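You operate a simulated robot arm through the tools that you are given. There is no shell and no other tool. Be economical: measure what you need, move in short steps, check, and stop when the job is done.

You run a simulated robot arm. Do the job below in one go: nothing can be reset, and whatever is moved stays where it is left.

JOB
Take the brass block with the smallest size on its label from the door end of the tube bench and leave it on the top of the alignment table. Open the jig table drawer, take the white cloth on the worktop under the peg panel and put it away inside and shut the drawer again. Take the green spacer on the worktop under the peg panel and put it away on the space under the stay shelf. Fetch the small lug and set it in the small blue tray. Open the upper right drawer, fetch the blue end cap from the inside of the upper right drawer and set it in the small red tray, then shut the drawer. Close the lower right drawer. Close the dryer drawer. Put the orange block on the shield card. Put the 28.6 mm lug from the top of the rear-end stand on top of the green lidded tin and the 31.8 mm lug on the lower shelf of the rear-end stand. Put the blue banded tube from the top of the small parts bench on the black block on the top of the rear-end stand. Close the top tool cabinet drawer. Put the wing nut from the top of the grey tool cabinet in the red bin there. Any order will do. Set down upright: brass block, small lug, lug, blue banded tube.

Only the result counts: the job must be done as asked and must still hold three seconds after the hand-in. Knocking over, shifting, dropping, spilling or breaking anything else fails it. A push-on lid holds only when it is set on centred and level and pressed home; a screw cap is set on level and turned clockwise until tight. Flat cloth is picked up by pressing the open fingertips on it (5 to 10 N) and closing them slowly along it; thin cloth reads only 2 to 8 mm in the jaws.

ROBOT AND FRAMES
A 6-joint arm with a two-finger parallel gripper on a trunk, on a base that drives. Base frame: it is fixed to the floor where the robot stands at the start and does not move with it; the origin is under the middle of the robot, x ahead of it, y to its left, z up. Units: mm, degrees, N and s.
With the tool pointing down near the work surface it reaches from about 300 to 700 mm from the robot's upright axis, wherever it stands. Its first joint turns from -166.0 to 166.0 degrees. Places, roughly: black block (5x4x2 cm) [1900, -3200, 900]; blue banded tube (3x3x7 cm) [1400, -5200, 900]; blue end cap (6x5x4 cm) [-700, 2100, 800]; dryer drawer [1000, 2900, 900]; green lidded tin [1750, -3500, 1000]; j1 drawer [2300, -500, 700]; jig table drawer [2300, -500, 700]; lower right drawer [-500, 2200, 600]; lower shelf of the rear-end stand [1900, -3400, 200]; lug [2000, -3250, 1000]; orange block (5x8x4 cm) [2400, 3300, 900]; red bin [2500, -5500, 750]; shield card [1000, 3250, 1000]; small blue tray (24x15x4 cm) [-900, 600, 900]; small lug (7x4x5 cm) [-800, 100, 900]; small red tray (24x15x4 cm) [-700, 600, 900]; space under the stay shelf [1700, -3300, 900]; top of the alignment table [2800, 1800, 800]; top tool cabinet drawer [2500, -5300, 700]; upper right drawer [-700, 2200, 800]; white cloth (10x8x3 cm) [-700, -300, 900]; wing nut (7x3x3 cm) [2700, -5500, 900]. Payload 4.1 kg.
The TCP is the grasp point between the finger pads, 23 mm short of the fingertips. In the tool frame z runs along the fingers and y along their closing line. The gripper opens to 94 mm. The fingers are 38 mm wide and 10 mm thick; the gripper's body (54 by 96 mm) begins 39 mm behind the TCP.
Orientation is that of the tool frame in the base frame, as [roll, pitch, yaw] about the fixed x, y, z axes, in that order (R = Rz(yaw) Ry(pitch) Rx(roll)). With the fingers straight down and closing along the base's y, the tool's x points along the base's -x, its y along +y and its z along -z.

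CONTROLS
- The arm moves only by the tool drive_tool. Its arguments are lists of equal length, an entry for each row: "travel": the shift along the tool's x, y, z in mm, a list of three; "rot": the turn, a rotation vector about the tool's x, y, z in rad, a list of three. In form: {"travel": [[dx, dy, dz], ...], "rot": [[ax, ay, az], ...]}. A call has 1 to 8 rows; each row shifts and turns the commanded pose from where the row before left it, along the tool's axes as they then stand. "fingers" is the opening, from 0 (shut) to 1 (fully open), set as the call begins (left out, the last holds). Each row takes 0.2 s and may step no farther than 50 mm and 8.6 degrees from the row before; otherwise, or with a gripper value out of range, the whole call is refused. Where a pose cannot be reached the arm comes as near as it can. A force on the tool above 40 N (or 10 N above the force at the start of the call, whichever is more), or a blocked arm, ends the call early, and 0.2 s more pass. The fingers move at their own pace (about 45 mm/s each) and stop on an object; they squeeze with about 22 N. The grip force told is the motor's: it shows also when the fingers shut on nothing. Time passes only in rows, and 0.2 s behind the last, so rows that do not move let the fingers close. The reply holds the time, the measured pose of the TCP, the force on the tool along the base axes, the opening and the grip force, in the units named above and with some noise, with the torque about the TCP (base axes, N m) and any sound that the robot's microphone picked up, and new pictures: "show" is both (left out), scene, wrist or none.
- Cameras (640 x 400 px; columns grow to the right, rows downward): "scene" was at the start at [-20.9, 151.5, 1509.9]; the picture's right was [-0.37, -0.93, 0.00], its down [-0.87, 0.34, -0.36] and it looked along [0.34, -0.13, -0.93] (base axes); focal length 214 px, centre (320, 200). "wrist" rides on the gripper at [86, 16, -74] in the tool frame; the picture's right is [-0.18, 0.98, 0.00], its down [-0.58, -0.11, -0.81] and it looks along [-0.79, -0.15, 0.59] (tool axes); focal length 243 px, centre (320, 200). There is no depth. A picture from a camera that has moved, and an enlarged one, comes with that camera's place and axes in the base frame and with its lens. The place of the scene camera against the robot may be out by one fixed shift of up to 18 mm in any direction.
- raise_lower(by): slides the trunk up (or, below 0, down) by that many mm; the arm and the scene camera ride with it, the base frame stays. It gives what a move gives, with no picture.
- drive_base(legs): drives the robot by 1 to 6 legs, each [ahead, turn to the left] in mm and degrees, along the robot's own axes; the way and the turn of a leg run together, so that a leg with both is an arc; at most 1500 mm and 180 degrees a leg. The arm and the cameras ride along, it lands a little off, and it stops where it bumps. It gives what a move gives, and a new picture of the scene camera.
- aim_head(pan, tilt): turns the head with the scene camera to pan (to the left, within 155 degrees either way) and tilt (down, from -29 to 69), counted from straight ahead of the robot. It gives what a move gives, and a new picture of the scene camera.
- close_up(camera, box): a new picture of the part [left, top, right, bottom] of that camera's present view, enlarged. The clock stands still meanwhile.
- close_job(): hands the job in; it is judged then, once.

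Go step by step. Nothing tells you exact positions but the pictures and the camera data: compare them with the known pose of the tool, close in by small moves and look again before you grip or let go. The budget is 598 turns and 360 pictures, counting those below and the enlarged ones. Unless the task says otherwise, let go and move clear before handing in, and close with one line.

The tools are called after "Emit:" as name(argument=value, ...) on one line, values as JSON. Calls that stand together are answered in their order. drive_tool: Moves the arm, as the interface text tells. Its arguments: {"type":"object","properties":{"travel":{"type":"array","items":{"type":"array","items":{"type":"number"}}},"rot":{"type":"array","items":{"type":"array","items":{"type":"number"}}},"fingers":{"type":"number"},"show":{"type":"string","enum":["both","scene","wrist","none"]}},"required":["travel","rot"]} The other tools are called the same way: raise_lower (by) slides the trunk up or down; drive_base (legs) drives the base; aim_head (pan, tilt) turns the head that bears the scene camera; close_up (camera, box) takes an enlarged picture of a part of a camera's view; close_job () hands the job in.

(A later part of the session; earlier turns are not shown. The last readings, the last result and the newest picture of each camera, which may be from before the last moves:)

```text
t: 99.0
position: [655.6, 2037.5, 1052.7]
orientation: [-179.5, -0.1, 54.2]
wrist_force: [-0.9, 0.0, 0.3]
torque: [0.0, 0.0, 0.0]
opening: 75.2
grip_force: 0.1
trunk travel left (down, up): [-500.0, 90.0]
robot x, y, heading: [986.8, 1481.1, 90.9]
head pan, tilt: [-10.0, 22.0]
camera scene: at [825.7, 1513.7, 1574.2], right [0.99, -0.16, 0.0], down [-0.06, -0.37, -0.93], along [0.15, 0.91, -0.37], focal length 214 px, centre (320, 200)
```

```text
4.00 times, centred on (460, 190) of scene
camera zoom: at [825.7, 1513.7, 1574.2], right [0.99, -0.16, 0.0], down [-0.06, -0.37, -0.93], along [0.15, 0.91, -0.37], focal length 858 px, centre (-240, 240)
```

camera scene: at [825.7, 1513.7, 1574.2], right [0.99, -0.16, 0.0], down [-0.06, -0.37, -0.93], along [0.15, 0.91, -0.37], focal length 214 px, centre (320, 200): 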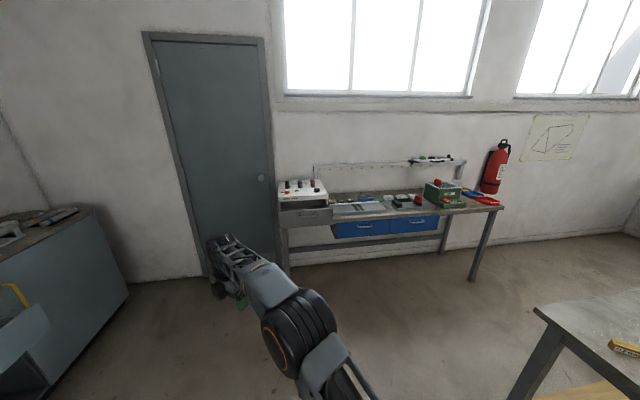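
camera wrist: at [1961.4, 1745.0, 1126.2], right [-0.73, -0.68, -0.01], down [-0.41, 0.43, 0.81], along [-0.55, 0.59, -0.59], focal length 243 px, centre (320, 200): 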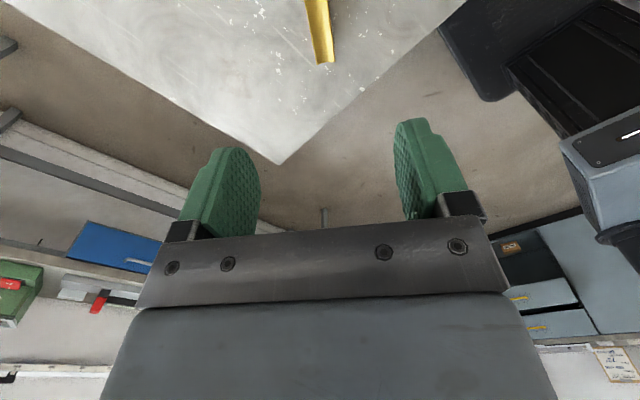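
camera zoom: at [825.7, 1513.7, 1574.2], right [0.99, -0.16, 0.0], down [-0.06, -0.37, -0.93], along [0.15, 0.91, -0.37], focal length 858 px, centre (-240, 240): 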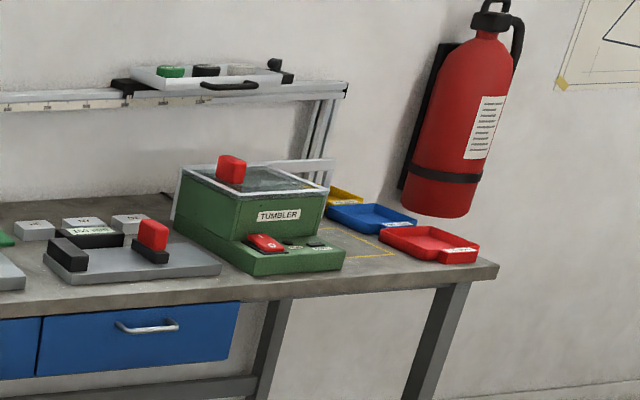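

The dryer drawer sticks out under the white "PARTS DRYER" box; the shield card lies on its top. I bring the arm in front and turn the tool horizontal to push the drawer.

Emit:
drive_tool(travel=[[15.3, 42.5, 0], [15.3, 42.5, 0], [15.3, 42.5, 0], [15.3, 42.5, 0], [15.3, 42.5, 0], [15.3, 42.5, 0], [15.3, 42.5, 0]], rot=[[0, 0, 0], [0, 0, 0], [0, 0, 0], [0, 0, 0], [0, 0, 0], [0, 0, 0], [0, 0, 0]], show="none", fingers=0)

Emit:
drive_tool(travel=[[0, 0, 0], [0, 0, 0], [0, 0, 0], [0, 0, 0], [0, 0, 0], [0, 0, 0], [0, 0, 0], [0, 0, 0]], rot=[[0, 0, -0.125], [0, 0, -0.125], [0, 0, -0.125], [0, 0, -0.125], [0, 0, -0.125], [0, 0.1428, 0], [0, 0.1428, 0], [0, 0.1428, 0]], show="none")

Emit:
drive_tool(travel=[[0, 0, 0], [0, 0, 0], [0, 0, 0], [0, 0, 0], [0, 0, 0], [0, 0, 0], [0, 0, 0], [0, 0, 0]], rot=[[0, 0.1428, 0], [0, 0.1428, 0], [0, 0.1428, 0], [0, 0.1428, 0], [0, 0.1428, 0], [0, 0.1428, 0], [0, 0.1428, 0], [0, 0.1428, 0]], show="both")

```text
t: 100.6
position: [960.5, 1948.7, 1049.2]
orientation: [-179.5, -0.2, 54.2]
wrist_force: [-0.7, -0.7, -0.1]
torque: [0.0, 0.05, -0.02]
opening: 0.1
grip_force: 22.4
trunk travel left (down, up): [-500.0, 90.0]
robot x, y, heading: [988.5, 1477.7, 90.4]
head pan, tilt: [-10.0, 22.0]
```

```text
t: 102.4
position: [941.5, 1947.2, 1049.7]
orientation: [-179.8, -25.1, 89.9]
wrist_force: [-0.4, -0.3, -0.3]
torque: [0.0, 0.01, 0.01]
opening: 0.0
grip_force: 21.7
out of reach, approached as far as the arm can: row 5
trunk travel left (down, up): [-500.0, 90.0]
robot x, y, heading: [988.5, 1479.8, 90.5]
head pan, tilt: [-10.0, 22.0]
```

```text
t: 104.2
position: [940.6, 1965.7, 1050.1]
orientation: [168.2, -83.3, 99.8]
wrist_force: [-0.2, -1.1, 0.5]
torque: [0.01, 0.01, 0.0]
opening: 0.0
grip_force: 22.4
out of reach, approached as far as the arm can: row 3, 4, 7, 8
trunk travel left (down, up): [-500.0, 90.0]
robot x, y, heading: [988.7, 1478.4, 90.5]
head pan, tilt: [-10.0, 22.0]
camera scene: at [825.6, 1513.9, 1574.2], right [0.99, -0.16, 0.0], down [-0.06, -0.37, -0.93], along [0.15, 0.92, -0.37], focal length 214 px, centre (320, 200)
camera wrist: at [953.7, 1900.4, 1143.7], right [0.99, -0.05, -0.16], down [-0.13, -0.86, -0.49], along [-0.11, 0.5, -0.86], focal length 243 px, centre (320, 200)
```

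scene: 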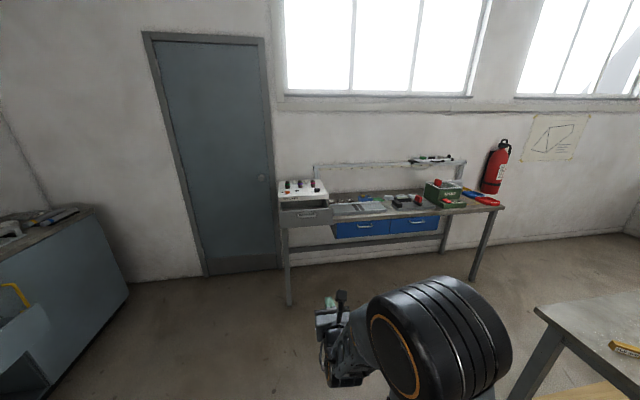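
wrist: 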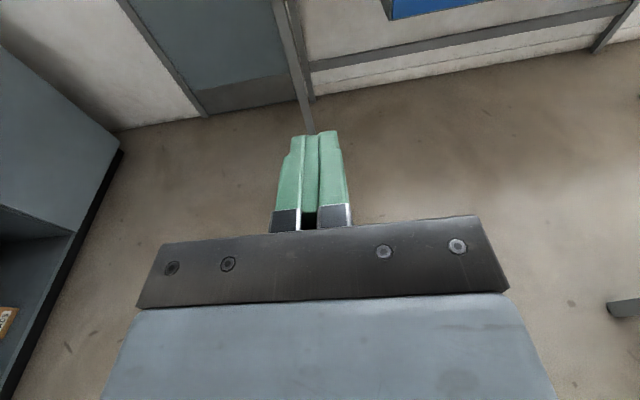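

Emit:
drive_tool(travel=[[0, 0, 45], [0, 0, 45], [0, 0, 20]], rot=[[0, 0, 0], [0, 0, 0], [0, 0, 0]], show="none")

Emit:
drive_base(legs=[[680, 0]])

```text
t: 105.0
position: [925.5, 2072.8, 1040.7]
orientation: [167.8, -83.3, 100.0]
wrist_force: [-0.3, 0.4, 0.3]
torque: [0.03, 0.0, 0.01]
opening: 0.1
grip_force: 21.8
out of reach, approached as far as the arm can: row 1, 2
trunk travel left (down, up): [-500.0, 90.0]
robot x, y, heading: [987.2, 1475.7, 90.5]
head pan, tilt: [-10.0, 22.0]
```

```text
t: 108.8
position: [916.8, 2749.5, 1039.6]
orientation: [167.8, -83.4, 100.0]
wrist_force: [-0.8, -1.2, -0.4]
torque: [-0.01, -0.01, 0.02]
opening: 0.0
grip_force: 22.2
trunk travel left (down, up): [-500.0, 90.0]
robot x, y, heading: [977.1, 2155.3, 91.3]
head pan, tilt: [-10.0, 22.0]
camera scene: at [816.8, 2191.7, 1574.2], right [0.99, -0.16, 0.0], down [-0.06, -0.37, -0.93], along [0.15, 0.92, -0.37], focal length 214 px, centre (320, 200)
```

scene: 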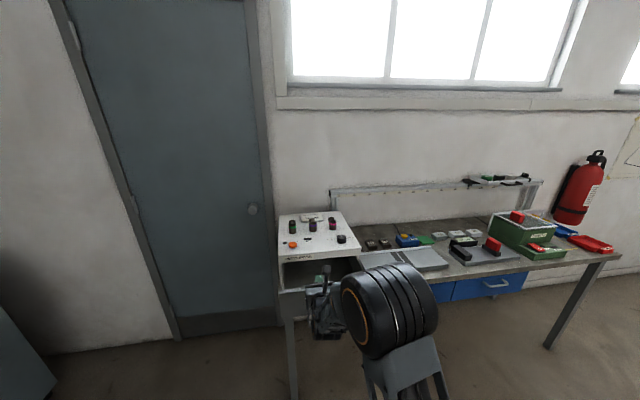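

The drawer face sits at y≈2790, z 865–988, with the handle around z 952. I back up slightly, lower the trunk so the fingertips meet the face below the handle.

Emit:
drive_base(legs=[[-80, 0]])

Emit:
raise_lower(by=-135)

Emit:
drive_tool(travel=[[0, 0, 30], [0, 0, 20]], rot=[[0, 0, 0], [0, 0, 0]])

```text
t: 109.8
position: [916.9, 2669.1, 1040.7]
orientation: [167.9, -83.4, 100.1]
wrist_force: [-0.2, 0.0, 0.1]
torque: [-0.01, -0.03, 0.01]
opening: 0.0
grip_force: 22.5
trunk travel left (down, up): [-500.0, 90.0]
robot x, y, heading: [980.0, 2075.9, 90.8]
head pan, tilt: [-10.0, 22.0]
camera scene: at [817.9, 2110.6, 1574.2], right [0.99, -0.16, 0.0], down [-0.06, -0.37, -0.93], along [0.15, 0.92, -0.37], focal length 214 px, centre (320, 200)
```

scene: 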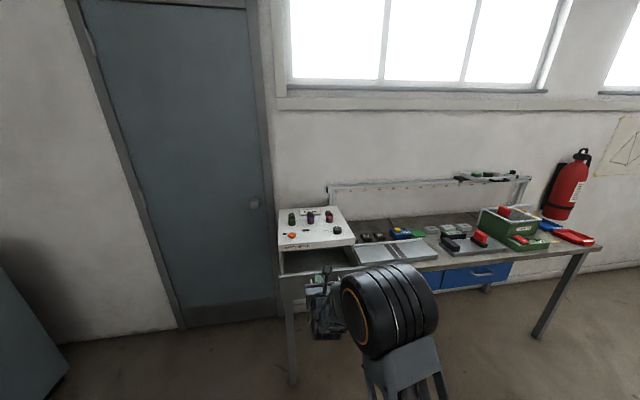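

```text
t: 111.5
position: [917.4, 2670.4, 906.8]
orientation: [167.9, -83.4, 99.9]
wrist_force: [-0.9, -0.1, 0.7]
torque: [-0.02, -0.03, 0.01]
opening: 0.0
grip_force: 21.7
trunk travel left (down, up): [-365.0, 225.0]
robot x, y, heading: [983.8, 2075.1, 90.8]
head pan, tilt: [-10.0, 22.0]
```

```text
t: 112.1
position: [917.3, 2719.8, 900.1]
orientation: [167.8, -83.3, 99.6]
wrist_force: [0.6, 0.6, 0.4]
torque: [0.01, -0.01, 0.03]
opening: 0.2
grip_force: 22.0
trunk travel left (down, up): [-365.0, 225.0]
robot x, y, heading: [976.8, 2077.6, 90.9]
head pan, tilt: [-10.0, 22.0]
camera scene: at [817.9, 2111.3, 1439.2], right [0.99, -0.16, 0.0], down [-0.06, -0.37, -0.93], along [0.15, 0.92, -0.37], focal length 214 px, centre (320, 200)
camera wrist: at [929.8, 2655.3, 994.4], right [0.99, -0.06, -0.16], down [-0.13, -0.86, -0.49], along [-0.11, 0.5, -0.86], focal length 243 px, centre (320, 200)
```

scene: 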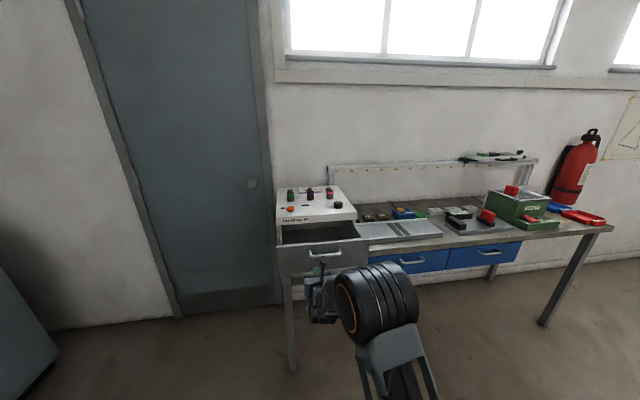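
wrist: 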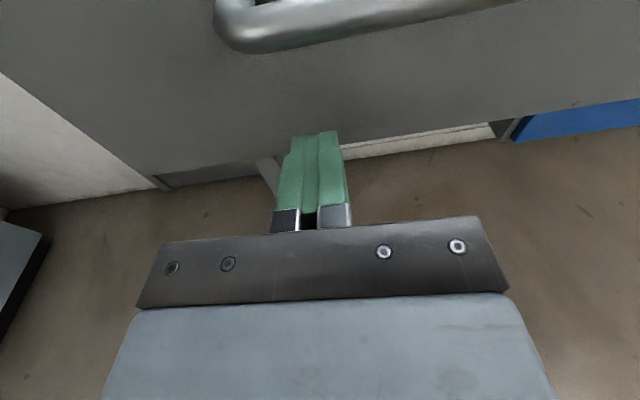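

Emit:
drive_tool(travel=[[3.4, -1.1, 29.8], [3.4, -1.1, 29.8], [3.4, -1.1, 29.8], [3.4, -1.1, 29.8], [3.4, -1.1, 29.8]], rot=[[0, 0, 0], [0, 0, 0], [0, 0, 0], [0, 0, 0], [0, 0, 0]], show="scene")

```text
t: 113.3
position: [917.8, 2870.8, 900.0]
orientation: [167.9, -83.5, 100.0]
wrist_force: [0.6, 0.5, 0.2]
torque: [-0.01, -0.01, 0.04]
opening: 0.1
grip_force: 22.2
trunk travel left (down, up): [-365.0, 225.0]
robot x, y, heading: [978.3, 2078.8, 91.0]
head pan, tilt: [-10.0, 22.0]
camera scene: at [817.9, 2111.4, 1439.2], right [0.99, -0.16, 0.0], down [-0.06, -0.37, -0.93], along [0.15, 0.92, -0.37], focal length 214 px, centre (320, 200)
```

scene: 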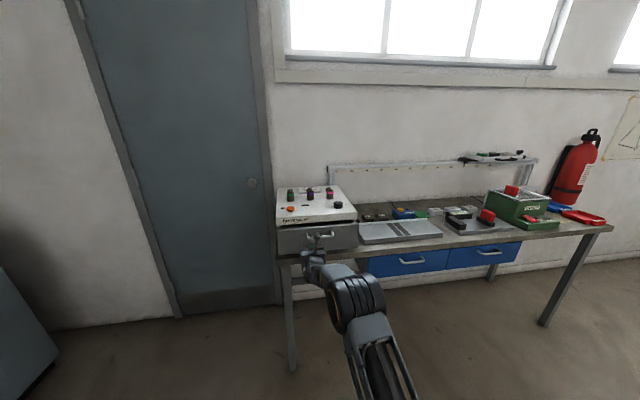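

Emit:
drive_tool(travel=[[2.3, -0.7, 19.9], [2.3, -0.7, 19.9], [1.1, -0.4, 9.9], [1.1, -0.4, 9.9]], rot=[[0, 0, 0], [0, 0, 0], [0, 0, 0], [0, 0, 0]], show="scene")

Emit:
close_up(camera="scene", box=[250, 170, 410, 270])

```text
t: 114.0
position: [916.8, 2908.5, 899.7]
orientation: [168.4, -83.3, 99.5]
wrist_force: [3.0, -42.9, 6.0]
torque: [0.8, 0.03, 0.14]
opening: 0.0
grip_force: 21.9
trunk travel left (down, up): [-365.0, 225.0]
robot x, y, heading: [979.8, 2076.8, 90.6]
head pan, tilt: [-10.0, 22.0]
stopped in row 3: the force on the tool passed its limit (the readings are from after the stop); the commanded pose is now the measured one
camera scene: at [818.4, 2104.1, 1439.5], right [0.99, -0.16, 0.0], down [-0.06, -0.37, -0.93], along [0.15, 0.92, -0.37], focal length 214 px, centre (320, 200)
```

scene: 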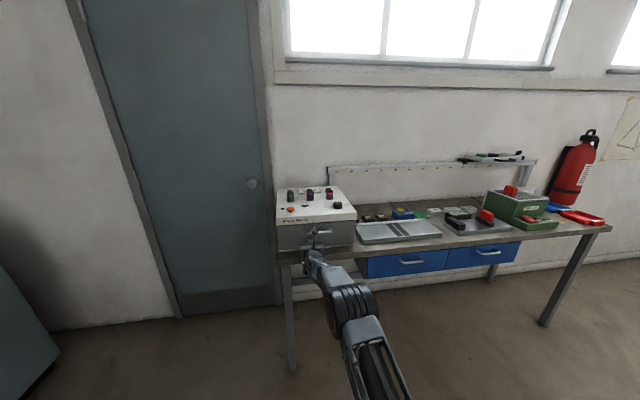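

```text
4.00 times, centred on (330, 220) of scene
camera zoom: at [818.4, 2104.1, 1439.5], right [0.99, -0.16, 0.0], down [-0.06, -0.37, -0.93], along [0.15, 0.92, -0.37], focal length 858 px, centre (280, 120)
```

zoom: 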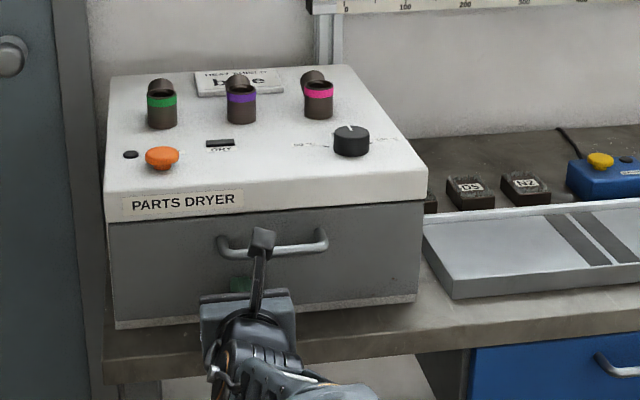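

Dryer drawer is shut. I retract, raise, and drive along the bench to find the orange block behind the tumbler.

Emit:
drive_tool(travel=[[0, 0, -50], [0, 0, -50], [0, 0, -50], [0, 0, -50], [0, 0, -50]], rot=[[0, 0, 0], [0, 0, 0], [0, 0, 0], [0, 0, 0], [0, 0, 0]], show="none")

Emit:
raise_lower(by=200)

Emit:
drive_base(legs=[[0, -46], [500, 0], [0, -45], [800, 0], [0, 90]])

```text
t: 115.2
position: [909.6, 2661.8, 925.8]
orientation: [168.6, -82.9, 99.3]
wrist_force: [0.7, 0.6, 0.3]
torque: [0.04, 0.01, 0.02]
opening: 0.1
grip_force: 21.8
trunk travel left (down, up): [-365.0, 225.0]
robot x, y, heading: [979.3, 2073.7, 91.0]
head pan, tilt: [-10.0, 22.0]
```

```text
t: 117.4
position: [909.3, 2663.5, 1126.2]
orientation: [168.6, -82.8, 99.4]
wrist_force: [0.4, -0.3, 0.5]
torque: [0.01, 0.02, 0.04]
opening: 0.1
grip_force: 22.3
trunk travel left (down, up): [-565.0, 25.0]
robot x, y, heading: [981.9, 2075.0, 90.7]
head pan, tilt: [-10.0, 22.0]
```

```text
t: 132.2
position: [2084.7, 3015.4, 1126.5]
orientation: [168.4, -82.7, 97.7]
wrist_force: [0.2, -1.0, 0.5]
torque: [-0.01, -0.01, -0.01]
opening: 0.0
grip_force: 22.1
trunk travel left (down, up): [-565.0, 25.0]
robot x, y, heading: [2140.8, 2424.3, 89.1]
head pan, tilt: [-10.0, 22.0]
camera scene: at [1977.1, 2465.8, 1639.2], right [0.98, -0.19, 0.0], down [-0.07, -0.37, -0.93], along [0.18, 0.91, -0.37], focal length 214 px, centre (320, 200)
```

scene: 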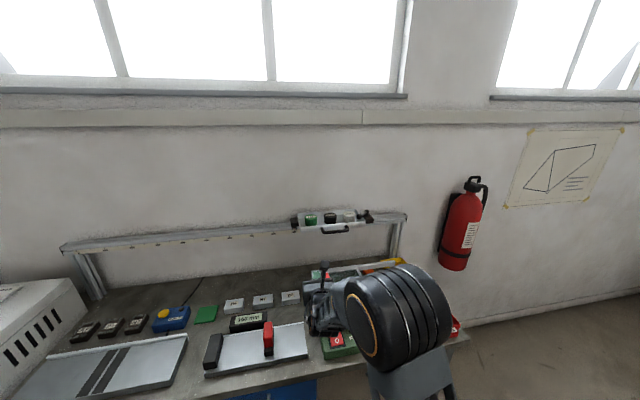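

Emit:
close_up(camera="scene", box=[290, 230, 450, 330])

```text
4.00 times, centred on (370, 280) of scene
camera zoom: at [1977.1, 2465.8, 1639.2], right [0.98, -0.19, 0.0], down [-0.07, -0.37, -0.93], along [0.18, 0.91, -0.37], focal length 858 px, centre (120, -120)
```

zoom: 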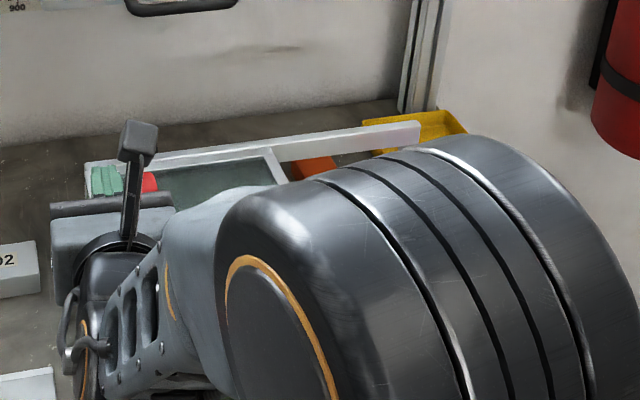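

I see an orange corner behind the tumbler, near (2386,3275,900). I turn the tool back down, then shift the base to the right and closer.

Emit:
drive_tool(travel=[[0, 0, 0], [0, 0, 0], [0, 0, 0], [0, 0, 0], [0, 0, 0], [0, 0, 0], [0, 0, 0], [0, 0, 0]], rot=[[0, -0.1452, 0], [0, -0.1452, 0], [0, -0.1452, 0], [0, -0.1452, 0], [0, -0.1452, 0], [0, -0.1452, 0], [0, -0.1452, 0], [0, -0.1452, 0]], show="none", fingers=1)

Emit:
drive_tool(travel=[[0, 0, 0], [0, 0, 0]], rot=[[0, -0.1452, 0], [0, -0.1452, 0]], show="none")

Emit:
drive_base(legs=[[0, -89], [260, 0], [0, 90], [150, 0]])

Emit:
aim_head(pan=-10, tilt=40)

```text
t: 134.0
position: [2084.9, 3017.6, 1126.0]
orientation: [178.6, -16.3, 86.8]
wrist_force: [-0.7, 1.2, 0.1]
torque: [-0.01, -0.01, 0.01]
opening: 93.8
grip_force: 0.2
trunk travel left (down, up): [-565.0, 25.0]
robot x, y, heading: [2136.7, 2425.8, 89.0]
head pan, tilt: [-10.0, 22.0]
```

```text
t: 134.6
position: [2084.5, 3015.5, 1125.1]
orientation: [178.6, 0.4, 86.2]
wrist_force: [-0.4, -0.1, -1.0]
torque: [-0.04, -0.02, -0.02]
opening: 93.8
grip_force: 0.0
trunk travel left (down, up): [-565.0, 25.0]
robot x, y, heading: [2140.9, 2425.9, 89.2]
head pan, tilt: [-10.0, 22.0]
```

```text
t: 145.0
position: [2342.7, 3167.5, 1125.4]
orientation: [178.6, 0.3, 86.7]
wrist_force: [-0.1, 0.9, -0.4]
torque: [-0.01, -0.01, -0.01]
opening: 94.1
grip_force: 0.1
trunk travel left (down, up): [-565.0, 25.0]
robot x, y, heading: [2406.0, 2575.7, 89.5]
head pan, tilt: [-10.0, 22.0]
camera scene: at [2239.4, 2616.3, 1639.2], right [0.98, -0.18, 0.0], down [-0.07, -0.37, -0.93], along [0.17, 0.91, -0.38], focal length 214 px, centre (320, 200)
```

scene: 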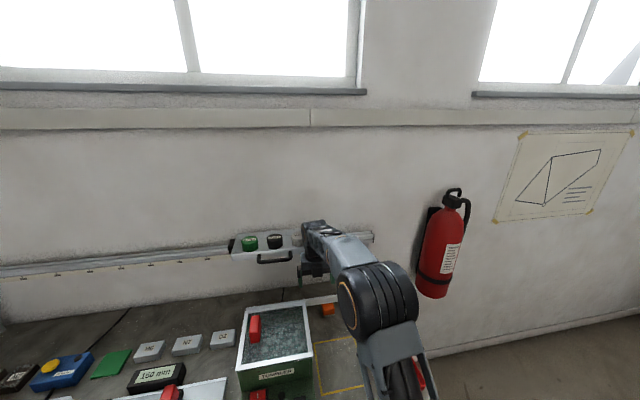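

```text
t: 145.8
position: [2343.2, 3166.1, 1126.5]
orientation: [178.7, 0.2, 86.6]
wrist_force: [0.1, -0.4, 0.3]
torque: [-0.01, -0.03, -0.02]
opening: 94.0
grip_force: 0.1
trunk travel left (down, up): [-565.0, 25.0]
robot x, y, heading: [2401.5, 2577.1, 89.2]
head pan, tilt: [-10.0, 40.0]
camera scene: at [2238.1, 2607.7, 1611.1], right [0.98, -0.18, 0.0], down [-0.12, -0.63, -0.77], along [0.14, 0.75, -0.64], focal length 214 px, centre (320, 200)
```

scene: 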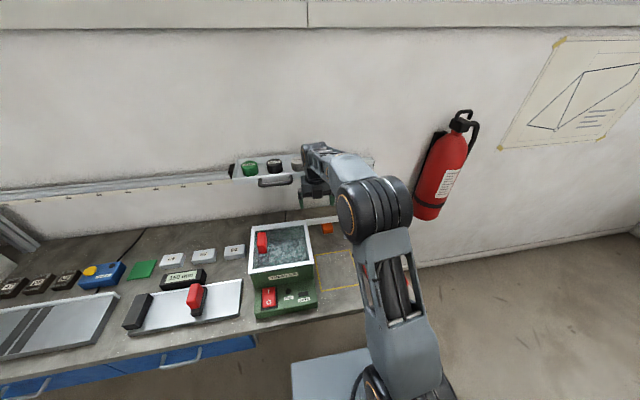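

Emit:
drive_tool(travel=[[-30, 0, 0]], rot=[[0, 0, 0]], show="wrist")

Emit:
close_up(camera="scene", box=[220, 120, 380, 220])

Emit:
close_up(camera="scene", box=[290, 200, 370, 250])

```text
t: 146.2
position: [2342.5, 3136.5, 1127.1]
orientation: [178.6, 0.1, 86.7]
wrist_force: [0.0, 0.0, 0.2]
torque: [-0.02, 0.0, 0.0]
opening: 94.2
grip_force: 0.0
trunk travel left (down, up): [-565.0, 25.0]
robot x, y, heading: [2403.8, 2577.3, 89.4]
head pan, tilt: [-10.0, 40.0]
camera wrist: at [2362.7, 3221.5, 1200.9], right [0.97, -0.24, 0.03], down [-0.16, -0.57, 0.81], along [-0.18, -0.79, -0.59], focal length 243 px, centre (320, 200)
```

wrist: 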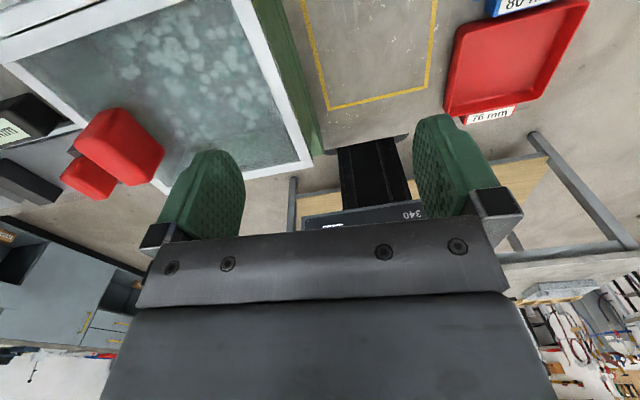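

```text
4.00 times, centred on (300, 170) of scene
camera zoom: at [2238.1, 2607.0, 1611.0], right [0.98, -0.18, 0.0], down [-0.12, -0.63, -0.77], along [0.14, 0.75, -0.64], focal length 858 px, centre (400, 320)
```

zoom: 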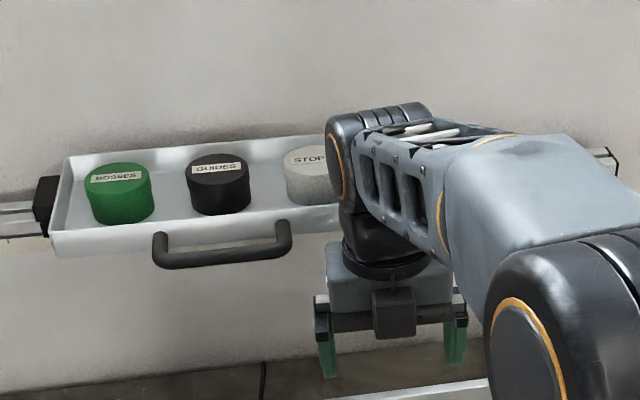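

```text
8.00 times, centred on (330, 225) of scene
camera zoom: at [2238.1, 2607.0, 1611.0], right [0.98, -0.18, 0.0], down [-0.12, -0.63, -0.77], along [0.14, 0.75, -0.64], focal length 1716 px, centre (240, 0)
```

zoom: 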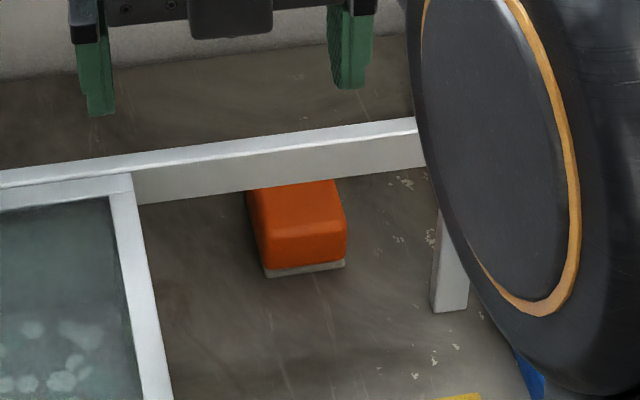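

The orange block sits behind the tumbler, behind a low bridge bar and near a shelf tray. I move the arm aside for clear views.

Emit:
drive_tool(travel=[[-21, 39.8, 0], [-21, 39.8, 0], [-21, 39.8, 0], [-21, 39.8, 0], [-21, 39.8, 0], [-21, 39.8, 0], [-21, 39.8, 0], [-21, 39.8, 0]], rot=[[0, 0, 0], [0, 0, 0], [0, 0, 0], [0, 0, 0], [0, 0, 0], [0, 0, 0], [0, 0, 0], [0, 0, 0]], show="scene")

Emit:
close_up(camera="scene", box=[220, 130, 412, 250])

Emit:
aim_head(pan=-20, tilt=40)

Emit:
close_up(camera="scene", box=[220, 160, 380, 260])

```text
t: 148.0
position: [2401.3, 2943.7, 1111.8]
orientation: [177.7, 0.2, 85.9]
wrist_force: [0.0, 0.0, -0.1]
torque: [0.01, 0.03, -0.03]
opening: 93.9
grip_force: 0.1
out of reach, approached as far as the arm can: row 2, 3, 4, 5, 6, 7, 8
trunk travel left (down, up): [-565.0, 25.0]
robot x, y, heading: [2400.6, 2577.6, 89.3]
head pan, tilt: [-10.0, 40.0]
camera scene: at [2238.3, 2607.3, 1611.1], right [0.98, -0.18, 0.0], down [-0.12, -0.63, -0.77], along [0.14, 0.75, -0.64], focal length 214 px, centre (320, 200)
```

scene: 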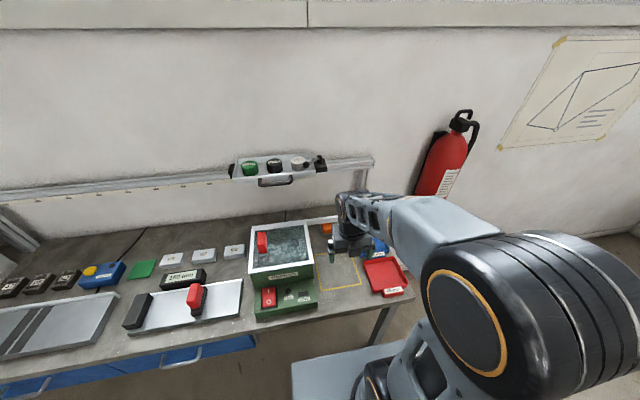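

```text
3.33 times, centred on (316, 190) of scene
camera zoom: at [2238.3, 2607.3, 1611.1], right [0.98, -0.18, 0.0], down [-0.12, -0.63, -0.77], along [0.14, 0.75, -0.64], focal length 715 px, centre (333, 233)
```

zoom: 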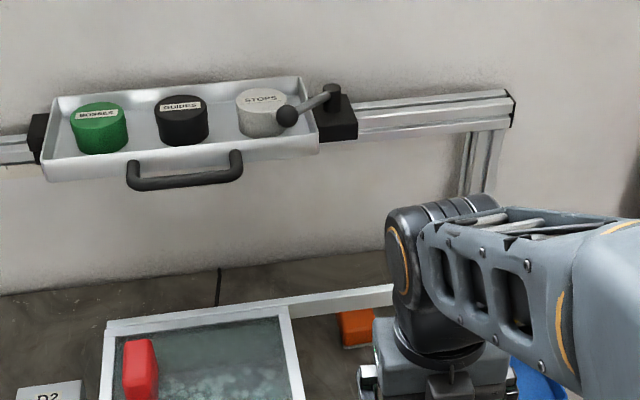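

```text
t: 148.8
position: [2400.8, 2945.1, 1111.6]
orientation: [177.7, 0.1, 85.9]
wrist_force: [-0.1, 0.2, -0.2]
torque: [0.03, 0.01, -0.04]
opening: 94.3
grip_force: 0.1
trunk travel left (down, up): [-565.0, 25.0]
robot x, y, heading: [2400.7, 2577.6, 89.4]
head pan, tilt: [-20.0, 40.0]
camera scene: at [2252.3, 2603.7, 1611.0], right [0.94, -0.35, 0.0], down [-0.22, -0.6, -0.77], along [0.27, 0.72, -0.64], focal length 214 px, centre (320, 200)
```

scene: 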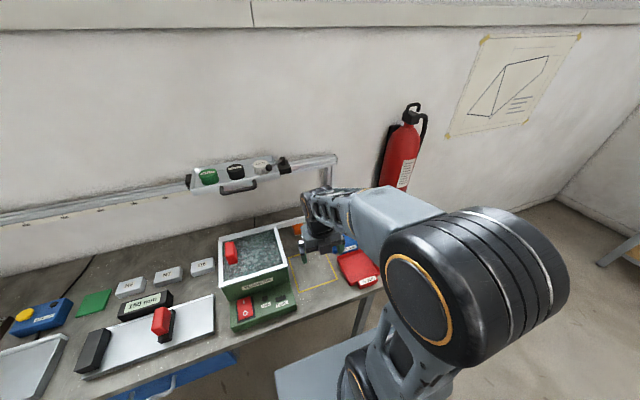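

```text
4.00 times, centred on (300, 210) of scene
camera zoom: at [2252.3, 2603.7, 1611.0], right [0.94, -0.35, 0.0], down [-0.22, -0.6, -0.77], along [0.27, 0.72, -0.64], focal length 858 px, centre (400, 160)
```

zoom: 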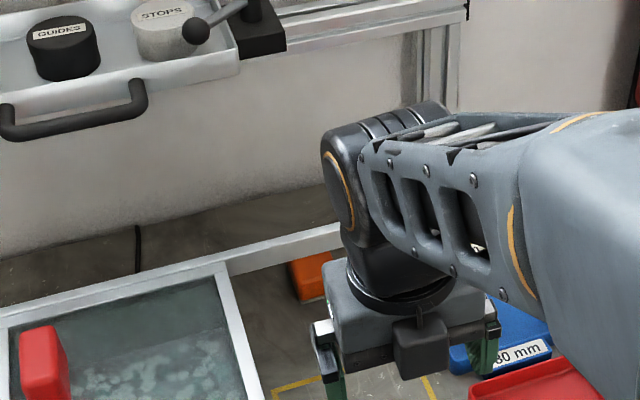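

The block must be reached from the bench's right end. I first undo the unreachable command, then swing the arm to the robot's left.

Emit:
drive_tool(travel=[[0, -49.7, 0], [0, -49.7, 0], [0, -49.7, 0], [0, -49.7, 0], [0, -49.7, 0]], rot=[[0, 0, 0], [0, 0, 0], [0, 0, 0], [0, 0, 0], [0, 0, 0]], show="none")

Emit:
drive_tool(travel=[[-5.6, -47, 0], [-5.6, -47, 0], [-5.6, -47, 0], [-5.6, -47, 0], [-5.6, -47, 0], [-5.6, -47, 0], [-5.6, -47, 0], [-5.6, -47, 0]], rot=[[0, 0, -0.1222], [0, 0, -0.1222], [0, 0, -0.1222], [0, 0, -0.1222], [0, 0, -0.1222], [0, 0, -0.1222], [0, 0, -0.1222], [0, 0, -0.1222]], show="none")

Emit:
drive_base(legs=[[0, -89.5], [570, 0]])

```text
t: 150.0
position: [2150.7, 2959.9, 1106.3]
orientation: [178.6, 0.3, 86.8]
wrist_force: [0.5, -0.3, -0.1]
torque: [-0.02, 0.0, -0.02]
opening: 94.0
grip_force: 0.1
trunk travel left (down, up): [-565.0, 25.0]
robot x, y, heading: [2400.3, 2577.3, 89.5]
head pan, tilt: [-20.0, 40.0]
```

```text
t: 151.8
position: [1829.1, 2786.3, 1098.5]
orientation: [179.4, 1.3, 142.8]
wrist_force: [-0.2, 0.1, -0.4]
torque: [0.01, -0.02, -0.02]
opening: 93.7
grip_force: 0.0
trunk travel left (down, up): [-565.0, 25.0]
robot x, y, heading: [2401.7, 2576.3, 89.5]
head pan, tilt: [-20.0, 40.0]
```

```text
t: 154.3
position: [2157.6, 3136.9, 1108.0]
orientation: [-179.9, 0.1, 96.7]
wrist_force: [0.3, 0.3, 6.3]
torque: [0.61, 0.0, 0.0]
opening: 93.9
grip_force: 0.1
trunk travel left (down, up): [-565.0, 25.0]
robot x, y, heading: [2399.9, 2575.3, 42.7]
head pan, tilt: [-20.0, 40.0]
stopped in leg 1: the force on the tool passed its limit (the readings are from after the stop); the commanded pose is now the measured one
camera scene: at [2311.2, 2696.4, 1610.9], right [0.38, -0.92, 0.0], down [-0.59, -0.25, -0.77], along [0.71, 0.29, -0.64], focal length 214 px, centre (320, 200)
```

scene: 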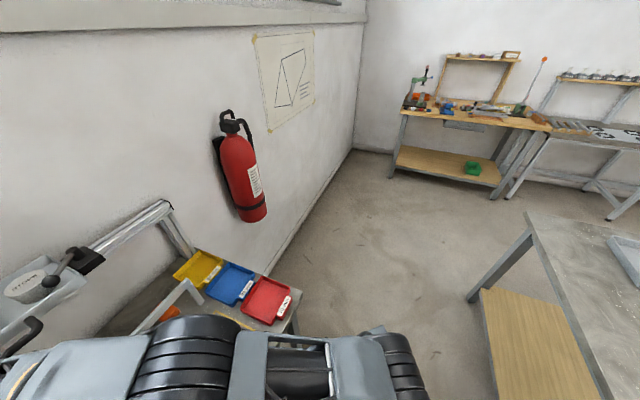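

The hand touched something while the base turned. I look with both cameras.

Emit:
aim_head(pan=60, tilt=45)

Emit:
close_up(camera="wrist", box=[0, 0, 640, 400])

```text
t: 155.9
position: [2158.1, 3137.2, 1110.4]
orientation: [-179.9, 0.3, 96.7]
wrist_force: [-3.6, 5.6, 18.5]
torque: [1.49, -0.26, 0.34]
opening: 93.7
grip_force: 0.1
trunk travel left (down, up): [-565.0, 25.0]
robot x, y, heading: [2404.5, 2576.5, 42.4]
head pan, tilt: [60.0, 45.0]
camera scene: at [2215.1, 2743.0, 1604.0], right [0.98, 0.22, 0.0], down [0.15, -0.69, -0.71], along [-0.15, 0.69, -0.71], focal length 214 px, centre (320, 200)
```

scene: 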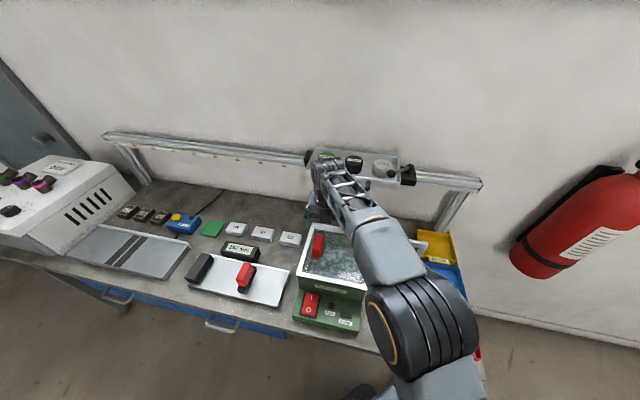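

```text
1.00 times, centred on (320, 200) of wrist
camera zoom: at [2165.6, 3224.6, 1182.1], right [1.0, -0.07, 0.0], down [-0.04, -0.59, 0.81], along [-0.06, -0.81, -0.59], focal length 243 px, centre (320, 200)
```

zoom: 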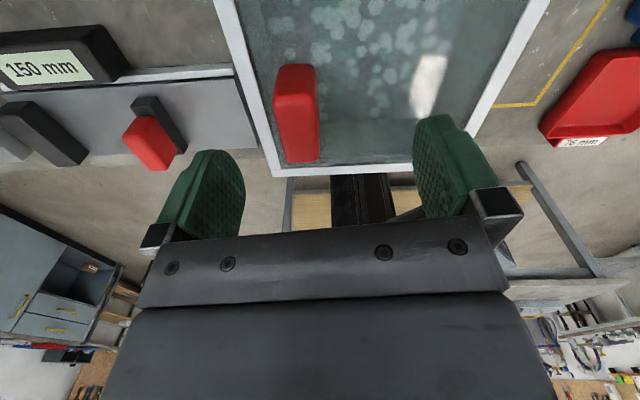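

The camera housing rests on the tray handle. I lift straight up, then withdraw toward the robot.

Emit:
drive_tool(travel=[[0, 0, -8], [0, 0, -12], [0, 0, -20], [-20, 0, 0], [-40, 0, 0], [-40, 0, 0]], rot=[[0, 0, 0], [0, 0, 0], [0, 0, 0], [0, 0, 0], [0, 0, 0], [0, 0, 0]], show="scene")

Emit:
close_up(camera="scene", box=[270, 120, 430, 220])

```text
t: 157.3
position: [2169.7, 3036.1, 1147.4]
orientation: [180.0, 0.3, 96.6]
wrist_force: [-1.1, 0.0, 0.6]
torque: [0.0, 0.03, -0.02]
opening: 93.9
grip_force: 0.0
trunk travel left (down, up): [-565.0, 25.0]
robot x, y, heading: [2401.2, 2577.2, 42.5]
head pan, tilt: [60.0, 45.0]
camera scene: at [2215.2, 2743.4, 1603.8], right [0.98, 0.22, 0.0], down [0.15, -0.69, -0.71], along [-0.15, 0.69, -0.71], focal length 214 px, centre (320, 200)
```

scene: 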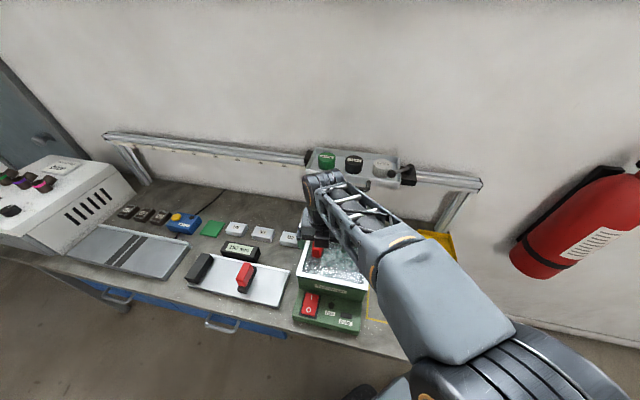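

```text
4.00 times, centred on (350, 170) of scene
camera zoom: at [2215.2, 2743.4, 1603.8], right [0.98, 0.22, 0.0], down [0.15, -0.69, -0.71], along [-0.15, 0.69, -0.71], focal length 858 px, centre (200, 320)
```

zoom: 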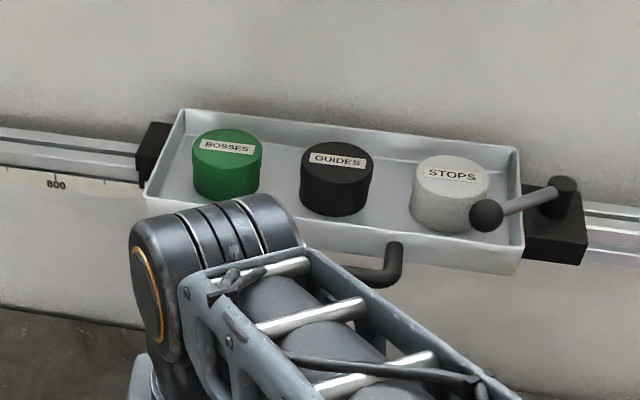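

The tray and its three pots look undisturbed. I retract further and then drive around to the right end of the bench.

Emit:
drive_tool(travel=[[-46.8, 17.2, 0], [-46.8, 17.2, 0]], rot=[[0, 0, 0], [0, 0, 0]], show="none")

Emit:
drive_base(legs=[[0, -42.5], [590, 0], [0, 90]])

Emit:
aim_head(pan=35, tilt=40)

```text
t: 157.9
position: [2215.5, 2948.6, 1149.3]
orientation: [-180.0, 0.3, 96.6]
wrist_force: [-0.4, -0.5, -0.6]
torque: [0.0, 0.01, -0.04]
opening: 94.0
grip_force: 0.0
trunk travel left (down, up): [-565.0, 25.0]
robot x, y, heading: [2402.9, 2576.5, 42.7]
head pan, tilt: [60.0, 45.0]
```

```text
t: 167.0
position: [2598.5, 2693.8, 1148.4]
orientation: [180.0, 0.5, 143.9]
wrist_force: [-0.5, -0.5, 0.2]
torque: [-0.02, -0.01, -0.01]
opening: 93.9
grip_force: 0.0
trunk travel left (down, up): [-565.0, 25.0]
robot x, y, heading: [2995.5, 2579.3, 89.5]
head pan, tilt: [60.0, 45.0]
camera scene: at [2748.2, 2565.4, 1603.7], right [0.51, 0.86, 0.0], down [0.61, -0.36, -0.71], along [-0.61, 0.36, -0.71], focal length 214 px, centre (320, 200)
```

scene: 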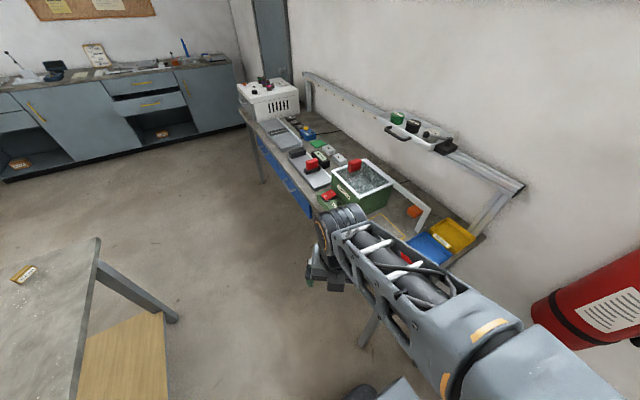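

```text
t: 167.9
position: [2596.9, 2692.9, 1150.3]
orientation: [179.9, 0.4, 143.8]
wrist_force: [0.0, 0.5, -0.3]
torque: [0.0, 0.0, 0.03]
opening: 94.2
grip_force: 0.0
trunk travel left (down, up): [-565.0, 25.0]
robot x, y, heading: [2999.0, 2575.9, 89.8]
head pan, tilt: [35.0, 40.0]
camera scene: at [2770.0, 2594.3, 1611.0], right [0.82, 0.57, 0.0], down [0.37, -0.53, -0.77], along [-0.44, 0.63, -0.64], focal length 214 px, centre (320, 200)
```

scene: 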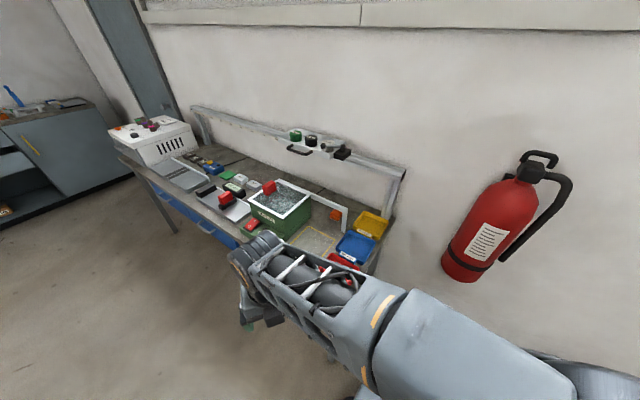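

Emit:
close_up(camera="scene", box=[250, 120, 442, 240])

Emit:
close_up(camera="scene", box=[310, 180, 390, 230])

```text
3.33 times, centred on (346, 180) of scene
camera zoom: at [2770.0, 2594.3, 1611.0], right [0.82, 0.57, 0.0], down [0.37, -0.53, -0.77], along [-0.44, 0.63, -0.64], focal length 715 px, centre (233, 267)
```

zoom: 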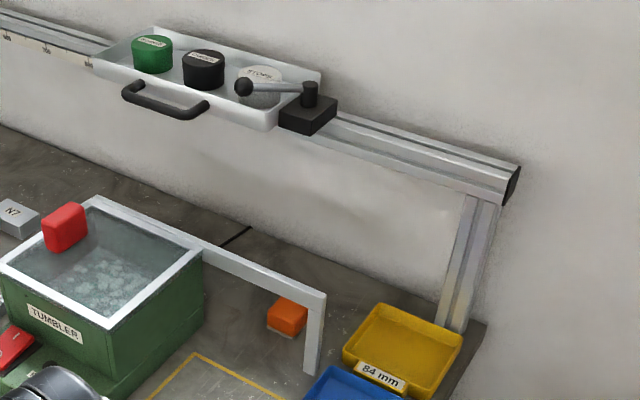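

```text
8.00 times, centred on (350, 205) of scene
camera zoom: at [2770.0, 2594.3, 1611.0], right [0.82, 0.57, 0.0], down [0.37, -0.53, -0.77], along [-0.44, 0.63, -0.64], focal length 1716 px, centre (80, 160)
```

zoom: 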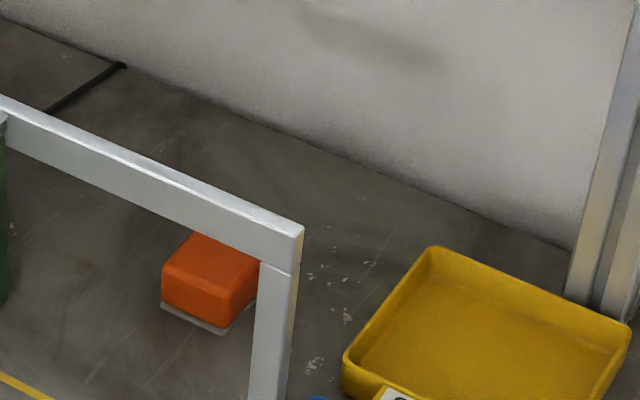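

Bench right end is at x≈2655. I move the base up beside it.

Emit:
drive_base(legs=[[0, 6], [430, 0], [0, -6]])

Emit:
aim_head(pan=60, tilt=50)

```text
t: 171.6
position: [2555.6, 3125.1, 1149.2]
orientation: [179.9, 0.3, 143.6]
wrist_force: [-0.4, -0.6, 0.1]
torque: [-0.01, 0.03, 0.0]
opening: 93.9
grip_force: 0.2
trunk travel left (down, up): [-565.0, 25.0]
robot x, y, heading: [2960.0, 3002.7, 89.4]
head pan, tilt: [35.0, 40.0]
camera scene: at [2728.5, 3024.8, 1611.0], right [0.82, 0.57, 0.0], down [0.36, -0.53, -0.77], along [-0.43, 0.63, -0.64], focal length 214 px, centre (320, 200)
```

scene: 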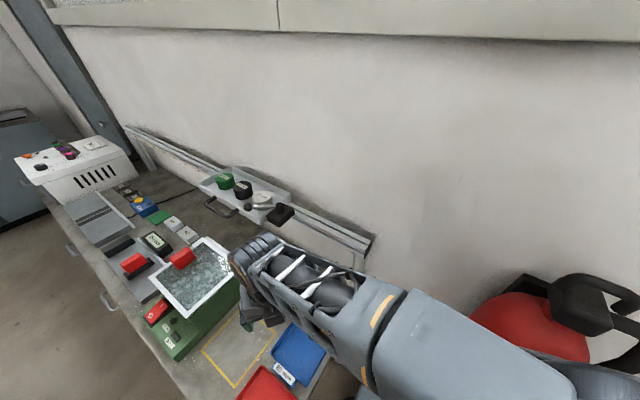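

```text
t: 172.5
position: [2556.3, 3124.9, 1148.6]
orientation: [-180.0, 0.5, 143.6]
wrist_force: [-0.3, 0.8, -0.1]
torque: [-0.01, -0.01, 0.02]
opening: 94.1
grip_force: 0.1
trunk travel left (down, up): [-565.0, 25.0]
robot x, y, heading: [2958.5, 3006.8, 89.7]
head pan, tilt: [60.0, 50.0]
camera scene: at [2710.2, 2993.7, 1596.9], right [0.51, 0.86, 0.0], down [0.66, -0.39, -0.64], along [-0.55, 0.33, -0.77], focal length 214 px, centre (320, 200)
```

scene: 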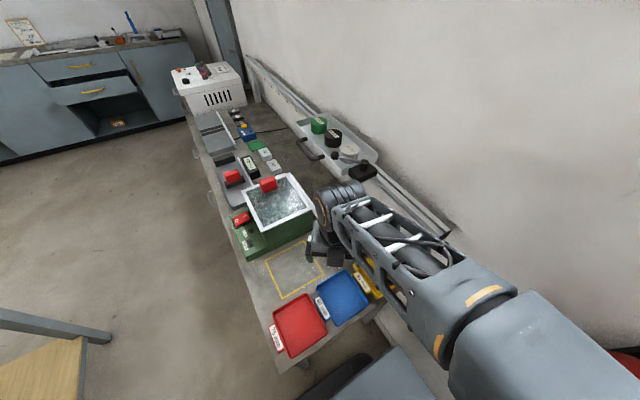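

Emit:
drive_tool(travel=[[0, 0, 0], [0, 0, 0], [0, 0, 0], [0, 0, 0], [0, 0, 0], [0, 0, 0], [0, 0, 0]], rot=[[0, 0, 0.1336], [0, 0, 0.1336], [0, 0, 0.1336], [0, 0, 0.1336], [0, 0, 0.1336], [0, 0, 0.1336], [0, 0, 0.1336]], show="none")

Emit:
drive_tool(travel=[[34, -27, 0], [34, -27, 0], [34, -27, 0], [34, -27, 0], [34, -27, 0], [0, 0, 0], [0, 0, 0]], rot=[[0, 0, 0], [0, 0, 0], [0, 0, 0], [0, 0, 0], [0, 0, 0], [0, 0.1047, 0], [0, 0.1047, 0]])

```text
t: 174.1
position: [2557.1, 3124.4, 1148.9]
orientation: [179.6, 0.3, 89.9]
wrist_force: [1.0, 0.5, -0.4]
torque: [-0.01, -0.02, 0.01]
opening: 94.1
grip_force: 0.0
trunk travel left (down, up): [-565.0, 25.0]
robot x, y, heading: [2955.5, 3006.4, 89.3]
head pan, tilt: [60.0, 50.0]
```

```text
t: 175.3
position: [2426.5, 3278.1, 1146.5]
orientation: [179.2, 1.1, 90.9]
wrist_force: [-3.1, -7.6, -1.1]
torque: [0.18, -0.17, 0.49]
opening: 93.8
grip_force: 0.1
trunk travel left (down, up): [-565.0, 25.0]
robot x, y, heading: [2956.9, 3006.9, 89.7]
head pan, tilt: [60.0, 50.0]
stopped in row 5: the force on the tool passed its limit (the readings are from after the stop); the commanded pose is now the measured one
camera scene: at [2709.5, 2993.4, 1596.8], right [0.51, 0.86, 0.0], down [0.66, -0.39, -0.64], along [-0.55, 0.33, -0.77], focal length 214 px, centre (320, 200)
camera wrist: at [2441.2, 3366.5, 1218.6], right [0.99, -0.17, 0.02], down [-0.11, -0.57, 0.82], along [-0.13, -0.81, -0.58], focal length 243 px, centre (320, 200)
```

scene: 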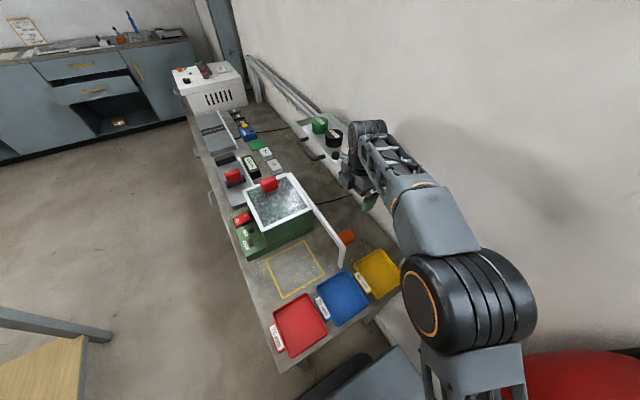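
wrist: 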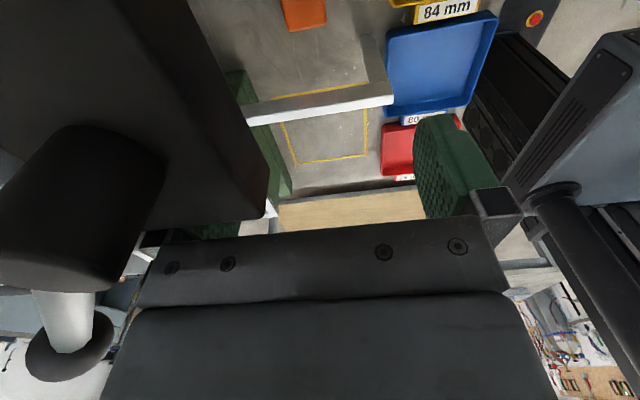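

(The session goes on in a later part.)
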